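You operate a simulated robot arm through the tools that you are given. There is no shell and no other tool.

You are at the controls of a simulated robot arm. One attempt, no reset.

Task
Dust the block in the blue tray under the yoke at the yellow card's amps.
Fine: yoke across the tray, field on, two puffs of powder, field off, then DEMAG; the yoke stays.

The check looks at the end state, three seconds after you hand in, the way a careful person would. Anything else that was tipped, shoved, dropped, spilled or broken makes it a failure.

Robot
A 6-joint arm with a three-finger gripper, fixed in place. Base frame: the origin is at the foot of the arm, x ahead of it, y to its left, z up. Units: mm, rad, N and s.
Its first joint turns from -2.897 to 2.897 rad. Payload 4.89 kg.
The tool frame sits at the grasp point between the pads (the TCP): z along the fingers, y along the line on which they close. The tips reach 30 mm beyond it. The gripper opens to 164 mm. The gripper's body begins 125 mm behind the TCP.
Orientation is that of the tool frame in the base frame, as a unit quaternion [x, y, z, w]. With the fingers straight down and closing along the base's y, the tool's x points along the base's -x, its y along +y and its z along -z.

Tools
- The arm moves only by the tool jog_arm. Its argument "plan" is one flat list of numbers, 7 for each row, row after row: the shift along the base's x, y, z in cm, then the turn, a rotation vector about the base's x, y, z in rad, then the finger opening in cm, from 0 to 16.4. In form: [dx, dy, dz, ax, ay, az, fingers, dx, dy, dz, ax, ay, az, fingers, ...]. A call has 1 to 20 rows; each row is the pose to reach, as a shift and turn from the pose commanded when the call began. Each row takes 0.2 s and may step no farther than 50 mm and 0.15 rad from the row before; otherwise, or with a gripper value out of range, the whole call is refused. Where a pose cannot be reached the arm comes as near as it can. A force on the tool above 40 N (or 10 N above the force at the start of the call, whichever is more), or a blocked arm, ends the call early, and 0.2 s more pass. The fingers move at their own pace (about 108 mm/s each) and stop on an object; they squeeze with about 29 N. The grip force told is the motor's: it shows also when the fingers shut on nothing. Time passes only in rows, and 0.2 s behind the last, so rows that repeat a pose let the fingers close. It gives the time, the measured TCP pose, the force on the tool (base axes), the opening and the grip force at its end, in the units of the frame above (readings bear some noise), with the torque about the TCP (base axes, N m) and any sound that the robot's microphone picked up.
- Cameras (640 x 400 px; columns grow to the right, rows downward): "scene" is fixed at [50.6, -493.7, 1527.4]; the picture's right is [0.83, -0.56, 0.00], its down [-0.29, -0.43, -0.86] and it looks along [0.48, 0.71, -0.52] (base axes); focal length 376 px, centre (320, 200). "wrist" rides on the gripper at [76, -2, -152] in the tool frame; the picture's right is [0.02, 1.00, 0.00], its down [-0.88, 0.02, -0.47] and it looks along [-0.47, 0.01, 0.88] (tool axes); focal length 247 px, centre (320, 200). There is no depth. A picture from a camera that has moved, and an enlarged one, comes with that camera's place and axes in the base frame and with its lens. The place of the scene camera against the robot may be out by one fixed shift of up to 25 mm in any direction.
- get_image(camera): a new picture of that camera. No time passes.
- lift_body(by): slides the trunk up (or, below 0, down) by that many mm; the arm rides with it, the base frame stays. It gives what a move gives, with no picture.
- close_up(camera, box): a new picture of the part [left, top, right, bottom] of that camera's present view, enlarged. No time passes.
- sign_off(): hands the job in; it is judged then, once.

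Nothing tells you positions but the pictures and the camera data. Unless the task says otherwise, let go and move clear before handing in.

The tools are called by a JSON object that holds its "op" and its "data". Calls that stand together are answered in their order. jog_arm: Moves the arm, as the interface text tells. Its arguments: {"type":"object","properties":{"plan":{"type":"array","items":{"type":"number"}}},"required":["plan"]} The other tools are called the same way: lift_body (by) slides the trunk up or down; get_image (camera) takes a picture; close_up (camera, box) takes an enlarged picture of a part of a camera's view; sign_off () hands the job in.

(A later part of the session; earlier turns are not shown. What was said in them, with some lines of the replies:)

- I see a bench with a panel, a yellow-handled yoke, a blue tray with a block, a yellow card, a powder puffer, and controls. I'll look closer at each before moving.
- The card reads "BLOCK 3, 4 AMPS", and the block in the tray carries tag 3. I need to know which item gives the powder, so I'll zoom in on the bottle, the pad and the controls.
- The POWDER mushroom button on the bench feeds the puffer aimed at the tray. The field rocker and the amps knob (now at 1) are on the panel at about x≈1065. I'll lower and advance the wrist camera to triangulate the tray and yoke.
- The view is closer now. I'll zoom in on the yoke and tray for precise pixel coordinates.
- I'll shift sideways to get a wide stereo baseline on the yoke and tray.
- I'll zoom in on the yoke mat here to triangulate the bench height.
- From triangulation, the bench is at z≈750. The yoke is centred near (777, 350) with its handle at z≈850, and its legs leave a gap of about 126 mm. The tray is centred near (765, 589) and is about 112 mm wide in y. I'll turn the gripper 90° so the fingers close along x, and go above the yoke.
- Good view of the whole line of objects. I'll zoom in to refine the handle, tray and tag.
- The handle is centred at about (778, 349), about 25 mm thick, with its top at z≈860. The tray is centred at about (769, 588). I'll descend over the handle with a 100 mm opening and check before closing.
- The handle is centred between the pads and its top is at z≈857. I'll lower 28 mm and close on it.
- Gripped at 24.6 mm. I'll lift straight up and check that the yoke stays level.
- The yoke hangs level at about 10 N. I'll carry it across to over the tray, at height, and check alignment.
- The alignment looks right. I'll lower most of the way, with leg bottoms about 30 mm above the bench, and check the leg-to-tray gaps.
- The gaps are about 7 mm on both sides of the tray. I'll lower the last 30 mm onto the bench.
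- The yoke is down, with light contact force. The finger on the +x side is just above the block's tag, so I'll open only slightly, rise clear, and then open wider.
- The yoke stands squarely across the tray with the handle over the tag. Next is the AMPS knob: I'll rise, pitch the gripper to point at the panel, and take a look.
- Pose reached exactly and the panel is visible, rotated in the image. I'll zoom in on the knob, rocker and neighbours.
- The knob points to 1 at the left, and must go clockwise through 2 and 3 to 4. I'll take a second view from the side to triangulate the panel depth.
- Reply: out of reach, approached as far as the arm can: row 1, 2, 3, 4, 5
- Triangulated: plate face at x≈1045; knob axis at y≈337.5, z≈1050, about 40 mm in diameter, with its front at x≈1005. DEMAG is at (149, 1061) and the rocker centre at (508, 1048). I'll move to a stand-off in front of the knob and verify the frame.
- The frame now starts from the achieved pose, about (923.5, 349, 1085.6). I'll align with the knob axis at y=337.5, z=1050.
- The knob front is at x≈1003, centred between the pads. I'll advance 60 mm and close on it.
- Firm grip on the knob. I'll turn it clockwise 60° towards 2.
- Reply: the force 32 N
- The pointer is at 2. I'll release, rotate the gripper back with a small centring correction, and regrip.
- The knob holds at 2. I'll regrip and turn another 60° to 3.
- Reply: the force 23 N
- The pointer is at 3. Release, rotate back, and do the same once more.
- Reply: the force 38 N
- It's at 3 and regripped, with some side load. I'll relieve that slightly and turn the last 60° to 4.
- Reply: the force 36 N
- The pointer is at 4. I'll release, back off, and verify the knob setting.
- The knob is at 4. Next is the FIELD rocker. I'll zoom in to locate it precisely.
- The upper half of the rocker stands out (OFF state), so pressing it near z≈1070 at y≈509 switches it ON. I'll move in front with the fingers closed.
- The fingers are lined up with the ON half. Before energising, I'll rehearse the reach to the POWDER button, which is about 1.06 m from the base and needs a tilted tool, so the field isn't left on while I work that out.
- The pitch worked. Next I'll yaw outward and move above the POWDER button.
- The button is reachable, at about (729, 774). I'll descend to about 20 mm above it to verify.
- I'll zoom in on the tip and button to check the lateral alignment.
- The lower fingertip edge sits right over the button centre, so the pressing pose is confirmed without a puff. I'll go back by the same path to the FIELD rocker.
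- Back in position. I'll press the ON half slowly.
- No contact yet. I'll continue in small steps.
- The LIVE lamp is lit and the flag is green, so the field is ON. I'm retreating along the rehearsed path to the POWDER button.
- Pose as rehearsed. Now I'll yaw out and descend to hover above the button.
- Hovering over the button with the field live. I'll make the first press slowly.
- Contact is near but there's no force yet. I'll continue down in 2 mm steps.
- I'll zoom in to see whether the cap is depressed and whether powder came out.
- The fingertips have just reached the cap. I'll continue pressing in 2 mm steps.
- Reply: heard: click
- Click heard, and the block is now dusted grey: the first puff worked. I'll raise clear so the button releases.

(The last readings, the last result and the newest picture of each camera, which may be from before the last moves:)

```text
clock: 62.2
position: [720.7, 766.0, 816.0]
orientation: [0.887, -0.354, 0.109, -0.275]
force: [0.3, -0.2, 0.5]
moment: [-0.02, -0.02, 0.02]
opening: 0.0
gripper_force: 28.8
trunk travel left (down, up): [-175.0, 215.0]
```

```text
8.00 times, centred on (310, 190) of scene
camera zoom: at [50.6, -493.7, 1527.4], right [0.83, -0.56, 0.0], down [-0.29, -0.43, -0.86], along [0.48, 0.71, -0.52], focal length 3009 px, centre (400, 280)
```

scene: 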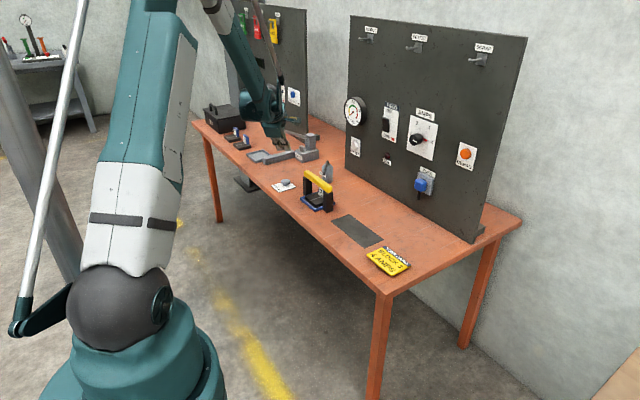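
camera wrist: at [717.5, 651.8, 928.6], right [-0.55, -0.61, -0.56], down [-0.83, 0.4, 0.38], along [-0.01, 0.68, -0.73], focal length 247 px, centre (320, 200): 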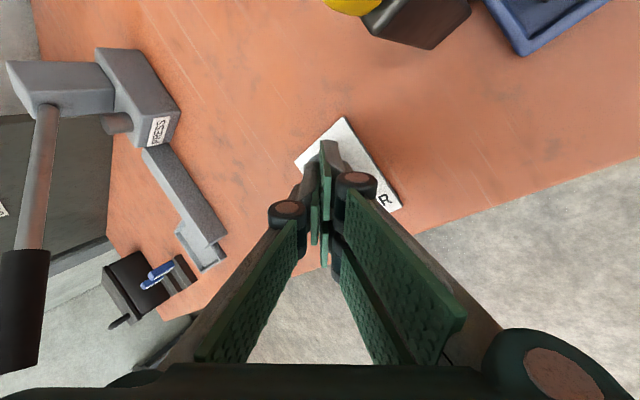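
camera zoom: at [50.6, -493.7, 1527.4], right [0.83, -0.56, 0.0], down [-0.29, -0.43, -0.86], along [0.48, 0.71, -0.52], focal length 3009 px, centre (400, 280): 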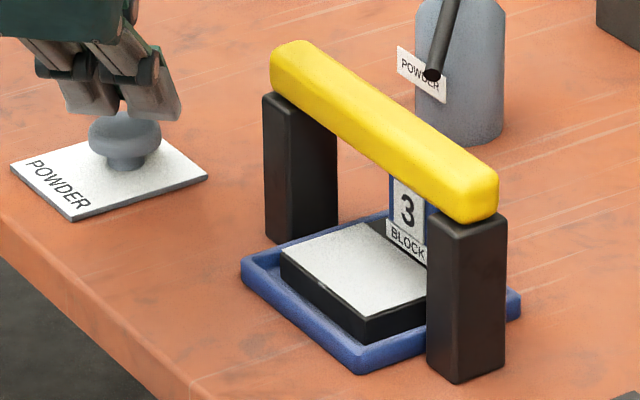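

The button has sprung back up. I'll make the second press to the same depth, then rise.

{"op": "jog_arm", "data": {"plan": [0, 0, -0.7, 0, 0, 0, 0, 0, 0, -1.2, 0, 0, 0, 0, 0, 0, -1.5, 0, 0, 0, 0, 0, 0, -1.7, 0, 0, 0, 0, 0, 0, -1.82, 0, 0, 0, 0]}}

{"op": "close_up", "data": {"camera": "scene", "box": [275, 165, 345, 215]}}

```text
clock: 63.4
position: [720.8, 764.8, 799.4]
orientation: [0.887, -0.354, 0.109, -0.275]
force: [-2.0, 0.8, 2.8]
moment: [-0.01, 0.03, 0.02]
opening: 0.3
gripper_force: 29.5
trunk travel left (down, up): [-175.0, 215.0]
heard: click
```

```text
8.00 times, centred on (310, 190) of scene
camera zoom: at [50.6, -493.7, 1527.4], right [0.83, -0.56, 0.0], down [-0.29, -0.43, -0.86], along [0.48, 0.71, -0.52], focal length 3009 px, centre (400, 280)
```

zoom: 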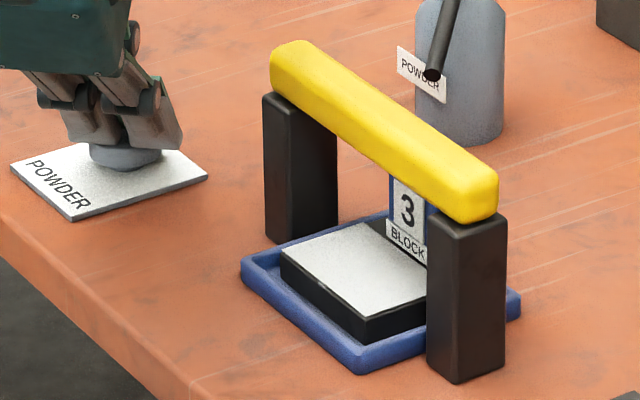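

Second click heard, so both puffs are done. I'm returning to the rocker to switch the field OFF.

{"op": "jog_arm", "data": {"plan": [0, 0, 2, 0, 0, 0, 0, 0, 0, 6, 0, 0, 0, 0, 0, 0, 10, 0, 0, 0, 0, -0.1, -0.3, 14.3, 0, 0, 0, 0, 0.5, -2.9, 16.5, 0, 0, -0.135, 0, 1.2, -5.3, 18.7, 0, 0, -0.27, 0, 1.9, -7.7, 20.9, 0, 0, -0.405, 0, 2.6, -10.1, 23, 0, 0, -0.54, 0, 3.2, -12.5, 25.2, 0, 0, -0.675, 0, 3.75, -14.65, 27.27, 0, 0, -0.813, 0, 3.75, -14.65, 27.27, 0, 0, -0.813, 0]}}

{"op": "close_up", "data": {"camera": "scene", "box": [275, 165, 345, 215]}}

```text
clock: 65.8
position: [758.8, 618.4, 1069.9]
orientation: [-0.675, 0.676, -0.209, 0.209]
force: [0.4, -0.2, 0.8]
moment: [0.03, 0.01, 0.06]
opening: 0.2
gripper_force: 29.0
trunk travel left (down, up): [-175.0, 215.0]
```

```text
8.00 times, centred on (310, 190) of scene
camera zoom: at [50.6, -493.7, 1527.4], right [0.83, -0.56, 0.0], down [-0.29, -0.43, -0.86], along [0.48, 0.71, -0.52], focal length 3009 px, centre (400, 280)
```

zoom: 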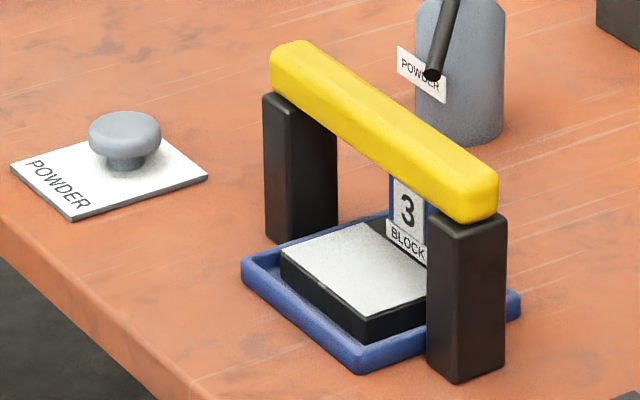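

The button is back up, and the yoke and block are undisturbed. I'll pitch to the panel and line up with the rocker's lower (OFF) half at z≈1027.

{"op": "jog_arm", "data": {"plan": [2, -2, 0, 0, -0.131, 0, 0, 4, -4, -0.6, 0, -0.271, 0, 0, 6, -6, -1.2, 0, -0.411, 0, 0, 9, -8, -1.8, 0, -0.551, 0, 0, 12, -9, -2.4, 0, -0.691, 0, 0, 15, -10, -3.2, 0, -0.831, 0, 0, 18, -11, -4.4, 0, -0.971, 0, 0, 20, -11, -4.4, 0, -0.971, 0, 0, 20, -11, -4.4, 0, -0.971, 0, 0]}}

{"op": "get_image", "data": {"camera": "wrist"}}

{"op": "close_up", "data": {"camera": "scene", "box": [350, 90, 430, 170]}}

```text
clock: 67.8
position: [959.3, 509.5, 1026.6]
orientation: [-0.5, 0.501, -0.5, 0.5]
force: [0.5, 0.1, -1.4]
moment: [0.03, -0.07, -0.05]
opening: 0.0
gripper_force: 28.5
trunk travel left (down, up): [-175.0, 215.0]
```

```text
taken
camera wrist: at [806.1, 433.5, 1027.8], right [0.0, -0.02, -1.0], down [-0.47, 0.88, -0.02], along [0.88, 0.47, -0.01], focal length 247 px, centre (320, 200)
```

wrist: 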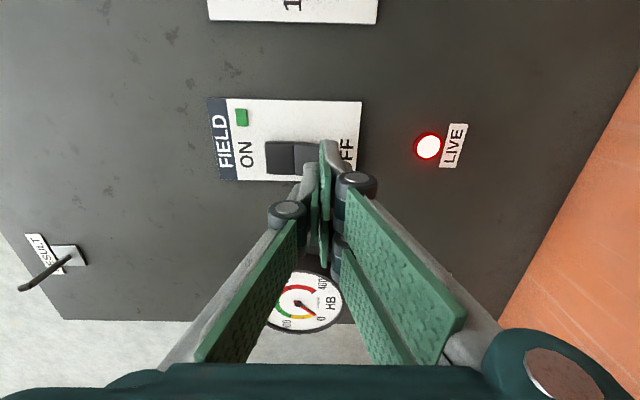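

```text
5.00 times, centred on (390, 130) of scene
camera zoom: at [50.6, -493.7, 1527.4], right [0.83, -0.56, 0.0], down [-0.29, -0.43, -0.86], along [0.48, 0.71, -0.52], focal length 1880 px, centre (-30, 550)
```

zoom: 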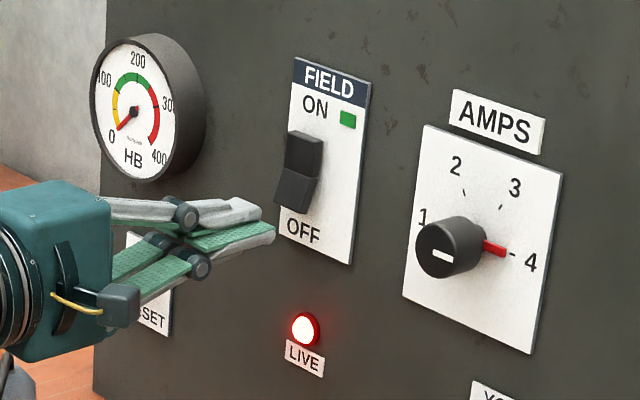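

The lower half now stands out. I'll press it in small steps.

{"op": "jog_arm", "data": {"plan": [1.5, 0, 0, 0, 0, 0, 0, 2.5, 0, 0, 0, 0, 0, 0, 3.2, 0, 0, 0, 0, 0, 0, 3.7, 0, 0, 0, 0, 0, 0, 4.1, 0, 0, 0, 0, 0, 0, 4.4, 0, 0, 0, 0, 0, 0, 4.7, 0, 0, 0, 0, 0, 0]}}

{"op": "close_up", "data": {"camera": "scene", "box": [350, 90, 430, 170]}}

```text
clock: 69.4
position: [1005.9, 508.9, 1027.4]
orientation: [-0.5, 0.5, -0.5, 0.5]
force: [-0.2, -0.1, -0.3]
moment: [-0.03, -0.02, -0.02]
opening: 0.1
gripper_force: 29.1
trunk travel left (down, up): [-175.0, 215.0]
```

```text
5.00 times, centred on (390, 130) of scene
camera zoom: at [50.6, -493.7, 1527.4], right [0.83, -0.56, 0.0], down [-0.29, -0.43, -0.86], along [0.48, 0.71, -0.52], focal length 1880 px, centre (-30, 550)
```

zoom: 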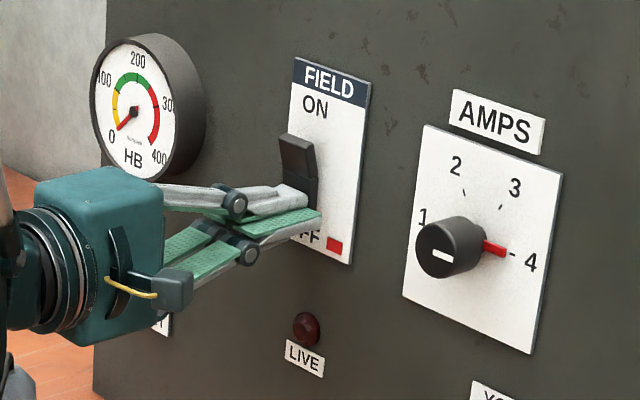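

The field is OFF: red flag, lamp dark. Next I'll retreat and move across to the DEMAG button at y≈149, z≈1061.

{"op": "jog_arm", "data": {"plan": [-3, 0, 0, 0, 0, 0, 0, -6.7, 0, 0, 0, 0, 0, 0, -7.5, -4.5, 0.5, 0, 0, 0, 0, -7.5, -9, 1, 0, 0, 0, 0, -7.5, -13.5, 1.5, 0, 0, 0, 0, -7.5, -18, 2, 0, 0, 0, 0, -7.5, -22.5, 2.5, 0, 0, 0, 0, -7.5, -27, 3, 0, 0, 0, 0, -7.5, -31.5, 3.5, 0, 0, 0, 0, -7.5, -36, 3.5, 0, 0, 0, 0, -7.5, -36, 3.5, 0, 0, 0, 0]}}

{"op": "get_image", "data": {"camera": "wrist"}}

{"op": "get_image", "data": {"camera": "scene"}}

```text
clock: 71.8
position: [930.1, 149.6, 1062.1]
orientation: [-0.5, 0.5, -0.5, 0.5]
force: [0.1, 0.5, 0.4]
moment: [0.03, 0.01, -0.03]
opening: 0.2
gripper_force: 29.0
trunk travel left (down, up): [-175.0, 215.0]
```

```text
taken
camera wrist: at [776.8, 73.7, 1063.7], right [0.0, -0.02, -1.0], down [-0.47, 0.88, -0.02], along [0.88, 0.47, -0.01], focal length 247 px, centre (320, 200)
```

wrist: 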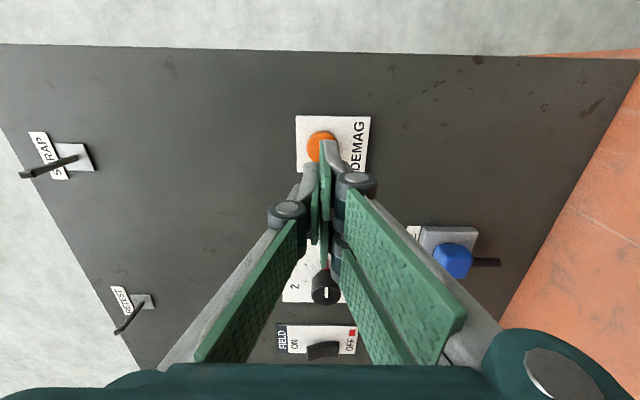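

```text
taken
```

scene: 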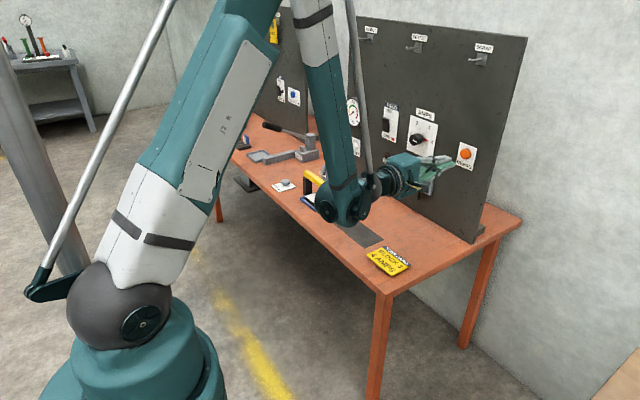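

I'll zoom in to refine the DEMAG button position before pressing.

{"op": "close_up", "data": {"camera": "wrist", "box": [270, 100, 390, 190]}}

{"op": "close_up", "data": {"camera": "scene", "box": [400, 120, 490, 190]}}

```text
4.44 times, centred on (330, 145) of wrist
camera zoom: at [776.8, 73.7, 1063.7], right [0.0, -0.02, -1.0], down [-0.47, 0.88, -0.02], along [0.88, 0.47, -0.01], focal length 1098 px, centre (276, 444)
```

zoom: 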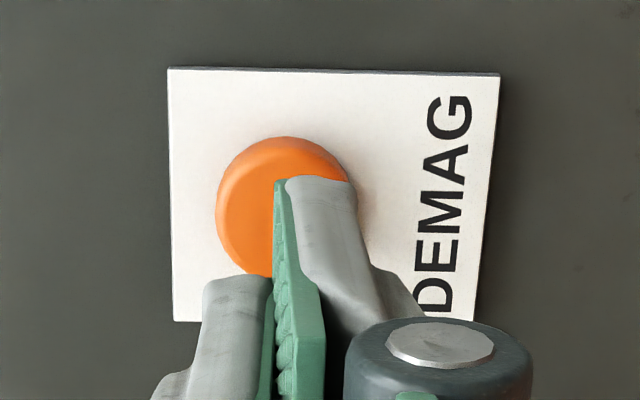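

```text
5.71 times, centred on (445, 155) of scene
camera zoom: at [50.6, -493.7, 1527.4], right [0.83, -0.56, 0.0], down [-0.29, -0.43, -0.86], along [0.48, 0.71, -0.52], focal length 2149 px, centre (-394, 457)
```

zoom: 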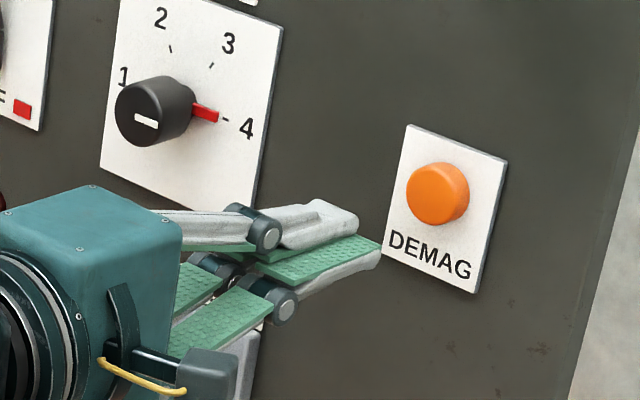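

Aligned within 2 mm. I'll approach and press DEMAG slowly, listening for the click.

{"op": "jog_arm", "data": {"plan": [3, -0.1, -0.1, 0, 0, 0, 0, 5, -0.1, -0.1, 0, 0, 0, 0, 6, -0.1, -0.1, 0, 0, 0, 0, 6.4, -0.1, -0.1, 0, 0, 0, 0, 6.7, -0.1, -0.1, 0, 0, 0, 0, 6.9, -0.1, -0.1, 0, 0, 0, 0]}}

{"op": "close_up", "data": {"camera": "scene", "box": [400, 120, 490, 190]}}

```text
clock: 73.2
position: [999.2, 146.3, 1061.3]
orientation: [-0.5, 0.5, -0.499, 0.501]
force: [-0.1, -0.7, 0.6]
moment: [0.03, 0.01, 0.01]
opening: 0.0
gripper_force: 29.4
trunk travel left (down, up): [-175.0, 215.0]
```

```text
5.71 times, centred on (445, 155) of scene
camera zoom: at [50.6, -493.7, 1527.4], right [0.83, -0.56, 0.0], down [-0.29, -0.43, -0.86], along [0.48, 0.71, -0.52], focal length 2149 px, centre (-394, 457)
```

zoom: 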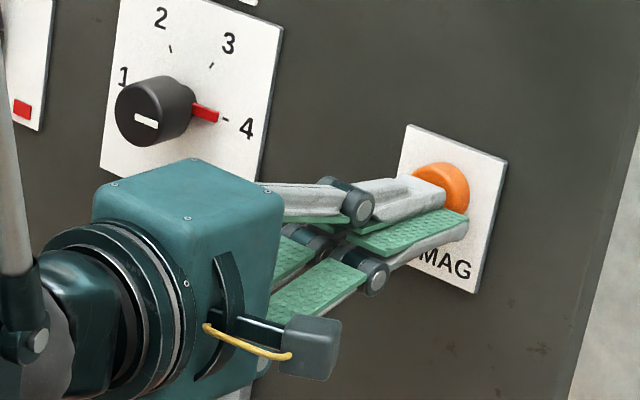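

No contact yet. I'll continue in 2 mm steps.

{"op": "jog_arm", "data": {"plan": [0.2, 0, 0, 0, 0, 0, 0, 0.4, 0, 0, 0, 0, 0, 0]}}

{"op": "close_up", "data": {"camera": "scene", "box": [400, 120, 490, 190]}}

```text
clock: 73.8
position: [1004.2, 147.6, 1060.2]
orientation: [0.5, -0.5, 0.5, -0.499]
force: [0.0, -0.5, -0.6]
moment: [0.01, 0.01, 0.01]
opening: 0.0
gripper_force: 29.7
trunk travel left (down, up): [-175.0, 215.0]
```

```text
5.71 times, centred on (445, 155) of scene
camera zoom: at [50.6, -493.7, 1527.4], right [0.83, -0.56, 0.0], down [-0.29, -0.43, -0.86], along [0.48, 0.71, -0.52], focal length 2149 px, centre (-394, 457)
```

zoom: 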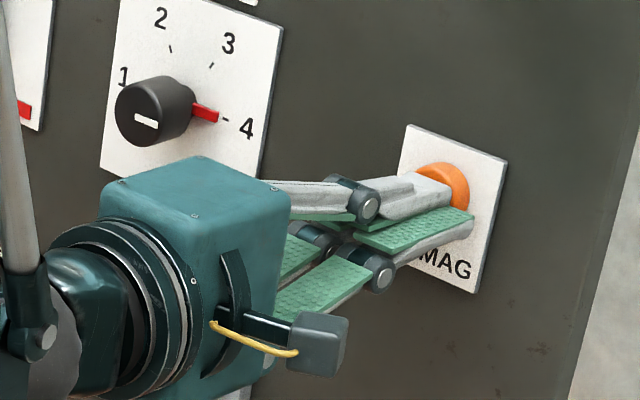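

{"op": "jog_arm", "data": {"plan": [0.2, 0, 0, 0, 0, 0, 0, 0.35, 0, 0, 0, 0, 0, 0]}}

{"op": "close_up", "data": {"camera": "scene", "box": [400, 120, 490, 190]}}

```text
clock: 74.4
position: [1006.7, 147.8, 1060.1]
orientation: [0.5, -0.5, 0.5, -0.5]
force: [0.5, 0.2, -0.5]
moment: [0.01, 0.01, -0.01]
opening: 0.0
gripper_force: 28.9
trunk travel left (down, up): [-175.0, 215.0]
```

```text
5.71 times, centred on (445, 155) of scene
camera zoom: at [50.6, -493.7, 1527.4], right [0.83, -0.56, 0.0], down [-0.29, -0.43, -0.86], along [0.48, 0.71, -0.52], focal length 2149 px, centre (-394, 457)
```

zoom: 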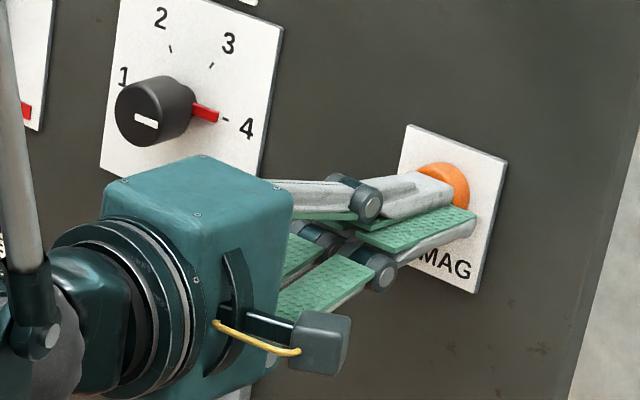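

Still no force. I'll continue carefully.

{"op": "jog_arm", "data": {"plan": [0.15, 0, 0, 0, 0, 0, 0, 0.3, 0, 0, 0, 0, 0, 0]}}

{"op": "close_up", "data": {"camera": "scene", "box": [400, 120, 490, 190]}}

{"op": "close_up", "data": {"camera": "wrist", "box": [270, 90, 390, 200]}}

```text
clock: 75.0
position: [1009.7, 148.3, 1061.2]
orientation: [-0.5, 0.501, -0.499, 0.5]
force: [-2.9, -0.1, -1.0]
moment: [0.01, 0.03, -0.02]
opening: 6.1
gripper_force: 45.3
trunk travel left (down, up): [-175.0, 215.0]
heard: click
```

```text
5.71 times, centred on (445, 155) of scene
camera zoom: at [50.6, -493.7, 1527.4], right [0.83, -0.56, 0.0], down [-0.29, -0.43, -0.86], along [0.48, 0.71, -0.52], focal length 2149 px, centre (-394, 457)
```

zoom: 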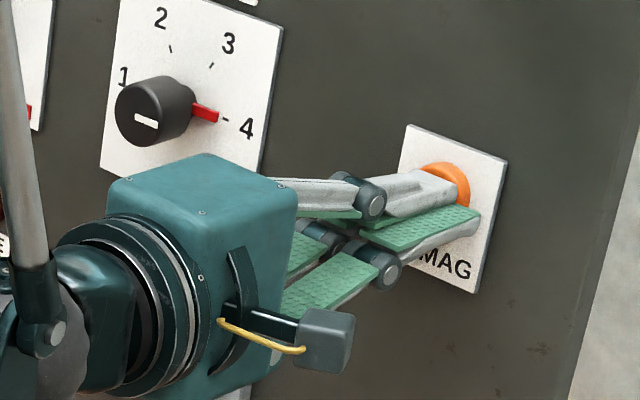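

```text
3.64 times, centred on (330, 145) of wrist
camera zoom: at [856.6, 72.1, 1062.4], right [0.0, -0.02, -1.0], down [-0.47, 0.88, -0.02], along [0.88, 0.47, -0.01], focal length 898 px, centre (284, 400)
```

zoom: 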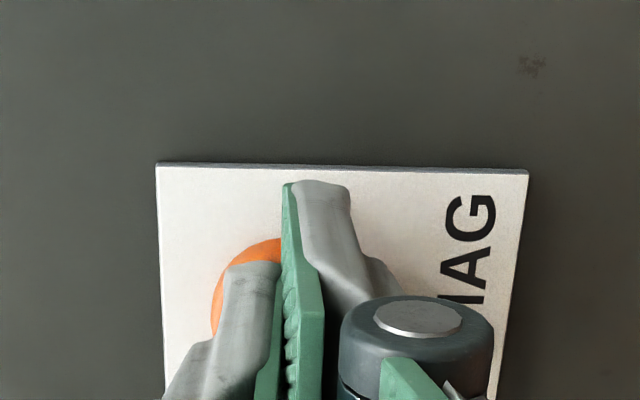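

Click heard, so DEMAG is pressed. I'll back off and inspect everything.

{"op": "jog_arm", "data": {"plan": [-1, 0, 0, 0, 0, 0, 0, -4, 0, 0, 0, 0, 0, 0, -8, 0, 0, 0, 0, 0, 0, -8, 0, 4, 0, 0, 0, 0, -8, 0, 8, 0, 0, 0, 0, -8, 0, 8, 0, 0, 0, 0]}}

{"op": "get_image", "data": {"camera": "scene"}}

{"op": "close_up", "data": {"camera": "scene", "box": [340, 90, 490, 200]}}

{"op": "close_up", "data": {"camera": "scene", "box": [265, 150, 365, 220]}}

```text
clock: 76.4
position: [931.2, 147.2, 1140.0]
orientation: [-0.499, 0.5, -0.5, 0.5]
force: [-0.1, -0.1, -0.2]
moment: [0.0, 0.02, 0.0]
opening: 0.0
gripper_force: 45.6
trunk travel left (down, up): [-175.0, 215.0]
```

```text
taken
```

scene: 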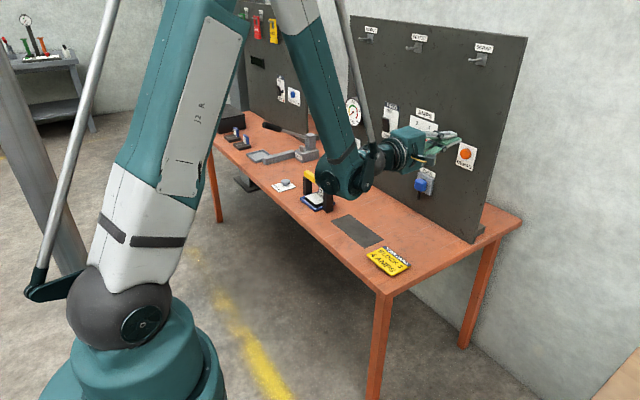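

```text
3.64 times, centred on (415, 145) of scene
camera zoom: at [50.6, -493.7, 1527.4], right [0.83, -0.56, 0.0], down [-0.29, -0.43, -0.86], along [0.48, 0.71, -0.52], focal length 1368 px, centre (-26, 400)
```

zoom: 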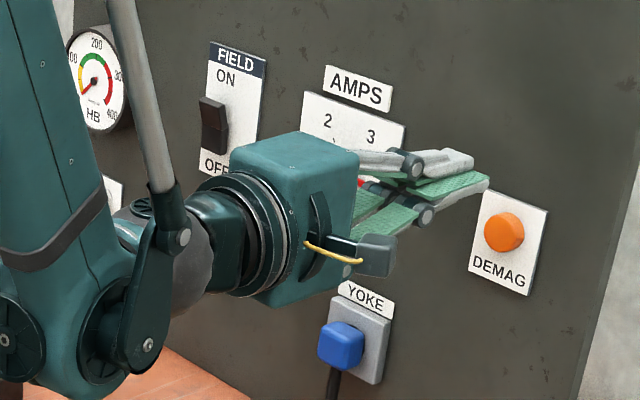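

```text
5.71 times, centred on (315, 185) of scene
camera zoom: at [50.6, -493.7, 1527.4], right [0.83, -0.56, 0.0], down [-0.29, -0.43, -0.86], along [0.48, 0.71, -0.52], focal length 2149 px, centre (349, 286)
```

zoom: 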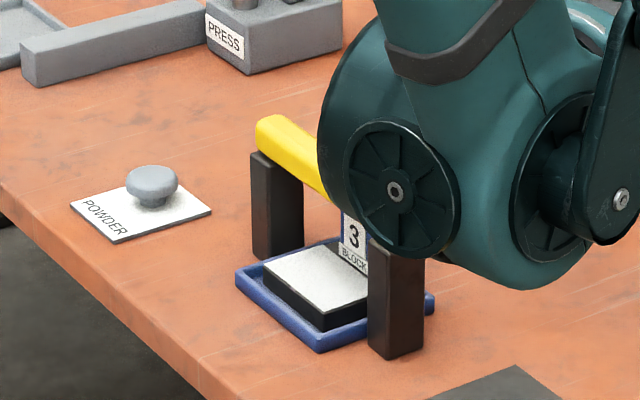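

All controls read as wanted: AMPS at 4, FIELD off, DEMAG released, yoke in place. I'll tilt the tool down and pull back over the bench for a clear look at the tray.

{"op": "jog_arm", "data": {"plan": [0, 3, 0, 0, 0.14, 0, 0, -1, 6, 0, 0, 0.28, 0, 0, -2, 9, 0, 0, 0.42, 0, 0, -4, 12, 0, 0, 0.56, 0, 0, -6, 15, 0, 0, 0.7, 0, 0, -8, 18, 0, 0, 0.84, 0, 0, -11, 21, 0, 0, 0.98, 0, 0, -14, 24, 0, 0, 1.12, 0, 0, -17, 27, 0, 0, 1.26, 0, 0, -20, 30, 0, 0, 1.4, 0, 0, -22, 33, 0, 0, 1.5, 0, 0, -23, 35, 0, 0, 1.571, 0, 0, -23, 35, 0, 0, 1.571, 0, 0]}}

{"op": "get_image", "data": {"camera": "wrist"}}

{"op": "close_up", "data": {"camera": "scene", "box": [265, 150, 365, 220]}}

{"op": "close_up", "data": {"camera": "scene", "box": [340, 90, 490, 200]}}

```text
clock: 79.2
position: [701.4, 499.5, 1139.9]
orientation: [0.707, -0.707, 0.0, 0.0]
force: [0.1, 0.1, 0.1]
moment: [-0.06, 0.05, -0.03]
opening: 0.1
gripper_force: 44.7
trunk travel left (down, up): [-175.0, 215.0]
```

```text
taken
camera wrist: at [703.0, 422.8, 1293.8], right [-1.0, -0.02, 0.0], down [-0.02, 0.88, 0.47], along [-0.01, 0.47, -0.88], focal length 247 px, centre (320, 200)
```

wrist: 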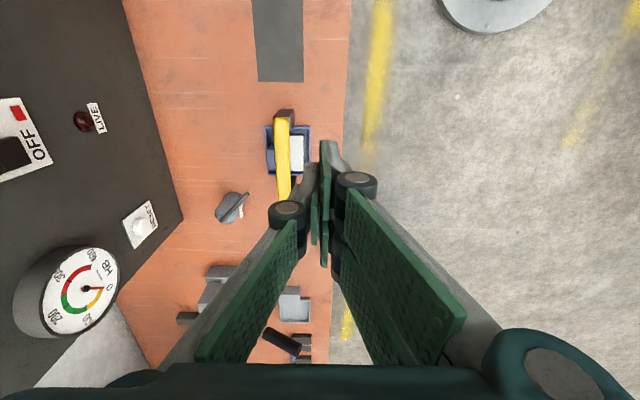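

```text
5.71 times, centred on (315, 185) of scene
camera zoom: at [50.6, -493.7, 1527.4], right [0.83, -0.56, 0.0], down [-0.29, -0.43, -0.86], along [0.48, 0.71, -0.52], focal length 2149 px, centre (349, 286)
```

zoom: 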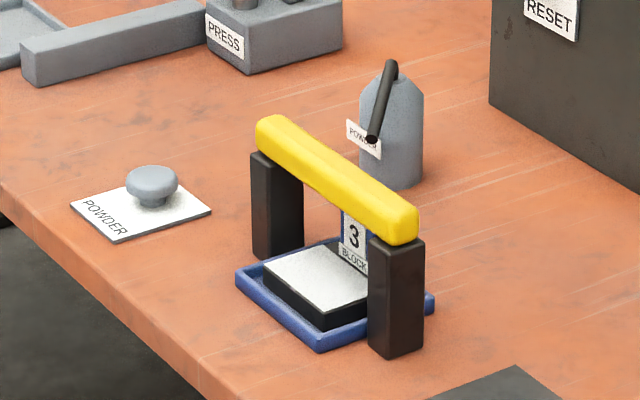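

```text
3.64 times, centred on (415, 145) of scene
camera zoom: at [50.6, -493.7, 1527.4], right [0.83, -0.56, 0.0], down [-0.29, -0.43, -0.86], along [0.48, 0.71, -0.52], focal length 1368 px, centre (-26, 400)
```

zoom: 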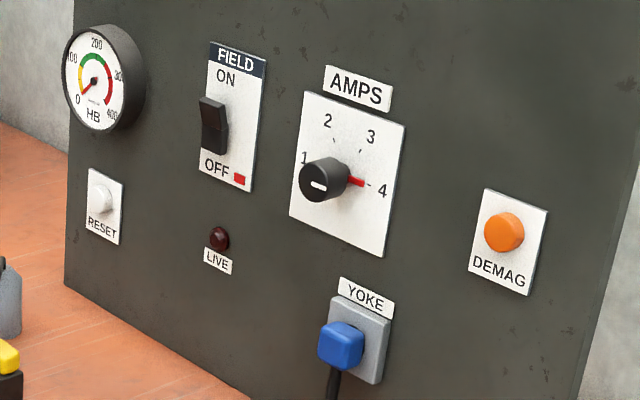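

Everything looks in order. One closer look at the dusted block and yoke from above.

{"op": "close_up", "data": {"camera": "wrist", "box": [250, 100, 330, 200]}}

{"op": "close_up", "data": {"camera": "scene", "box": [300, 165, 345, 215]}}

{"op": "close_up", "data": {"camera": "scene", "box": [190, 60, 430, 290]}}

```text
4.00 times, centred on (290, 150) of wrist
camera zoom: at [703.0, 422.8, 1293.8], right [-1.0, -0.02, 0.0], down [-0.02, 0.88, 0.47], along [-0.01, 0.47, -0.88], focal length 988 px, centre (440, 400)
```

zoom: 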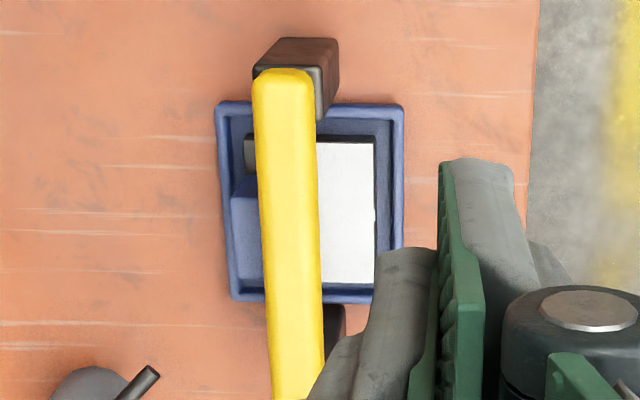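

```text
8.00 times, centred on (322, 190) of scene
camera zoom: at [50.6, -493.7, 1527.4], right [0.83, -0.56, 0.0], down [-0.29, -0.43, -0.86], along [0.48, 0.71, -0.52], focal length 3009 px, centre (300, 280)
```

zoom: 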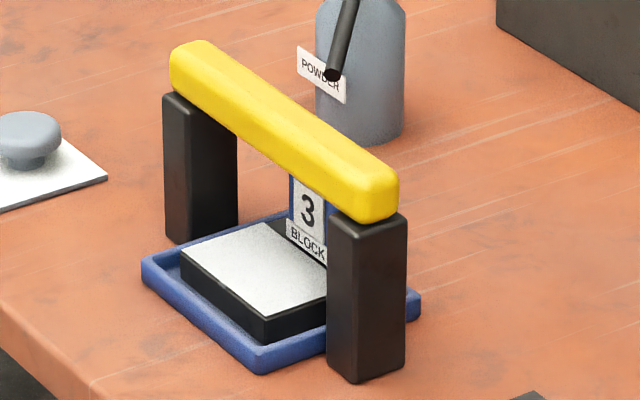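

```text
1.74 times, centred on (310, 175) of scene
camera zoom: at [50.6, -493.7, 1527.4], right [0.83, -0.56, 0.0], down [-0.29, -0.43, -0.86], along [0.48, 0.71, -0.52], focal length 654 px, centre (337, 244)
```

zoom: 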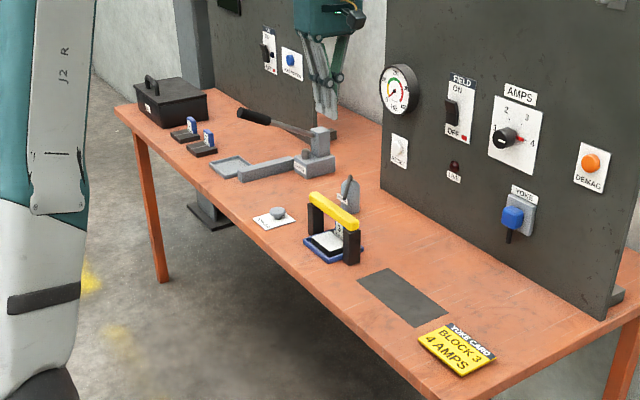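

The yoke straddles the tray and AMPS is at 4. The block took two puffs with the field live, then the field went off and DEMAG clicked. Nothing else was disturbed and the arm is clear, so I'm handing in.

{"op": "sign_off", "data": {}}

```text
The job is handed in.
```

The job is handed in. The block in the blue tray (number 3) was dusted under the yoke at 4 amps, as the yellow card says. I don't have the check's result yet.

- **Yoke:** it stands across the tray with a leg on each side, and I left it there.
- **Amps:** I turned the knob from 1 to 4, and the close-up shows the pointer at 4.
- **Field on and powder:** with the LIVE lamp lit, I pressed POWDER twice. Each press gave a click, and the block turned grey with powder after the first. The second puff made no visible difference, so only its click confirms it.
- **Field off and DEMAG:** the rocker is back at OFF with the lamp dark. I then pressed DEMAG until it clicked.

In the last pictures nothing else on the bench or panel had moved, and the gripper was empty and clear above the bench.
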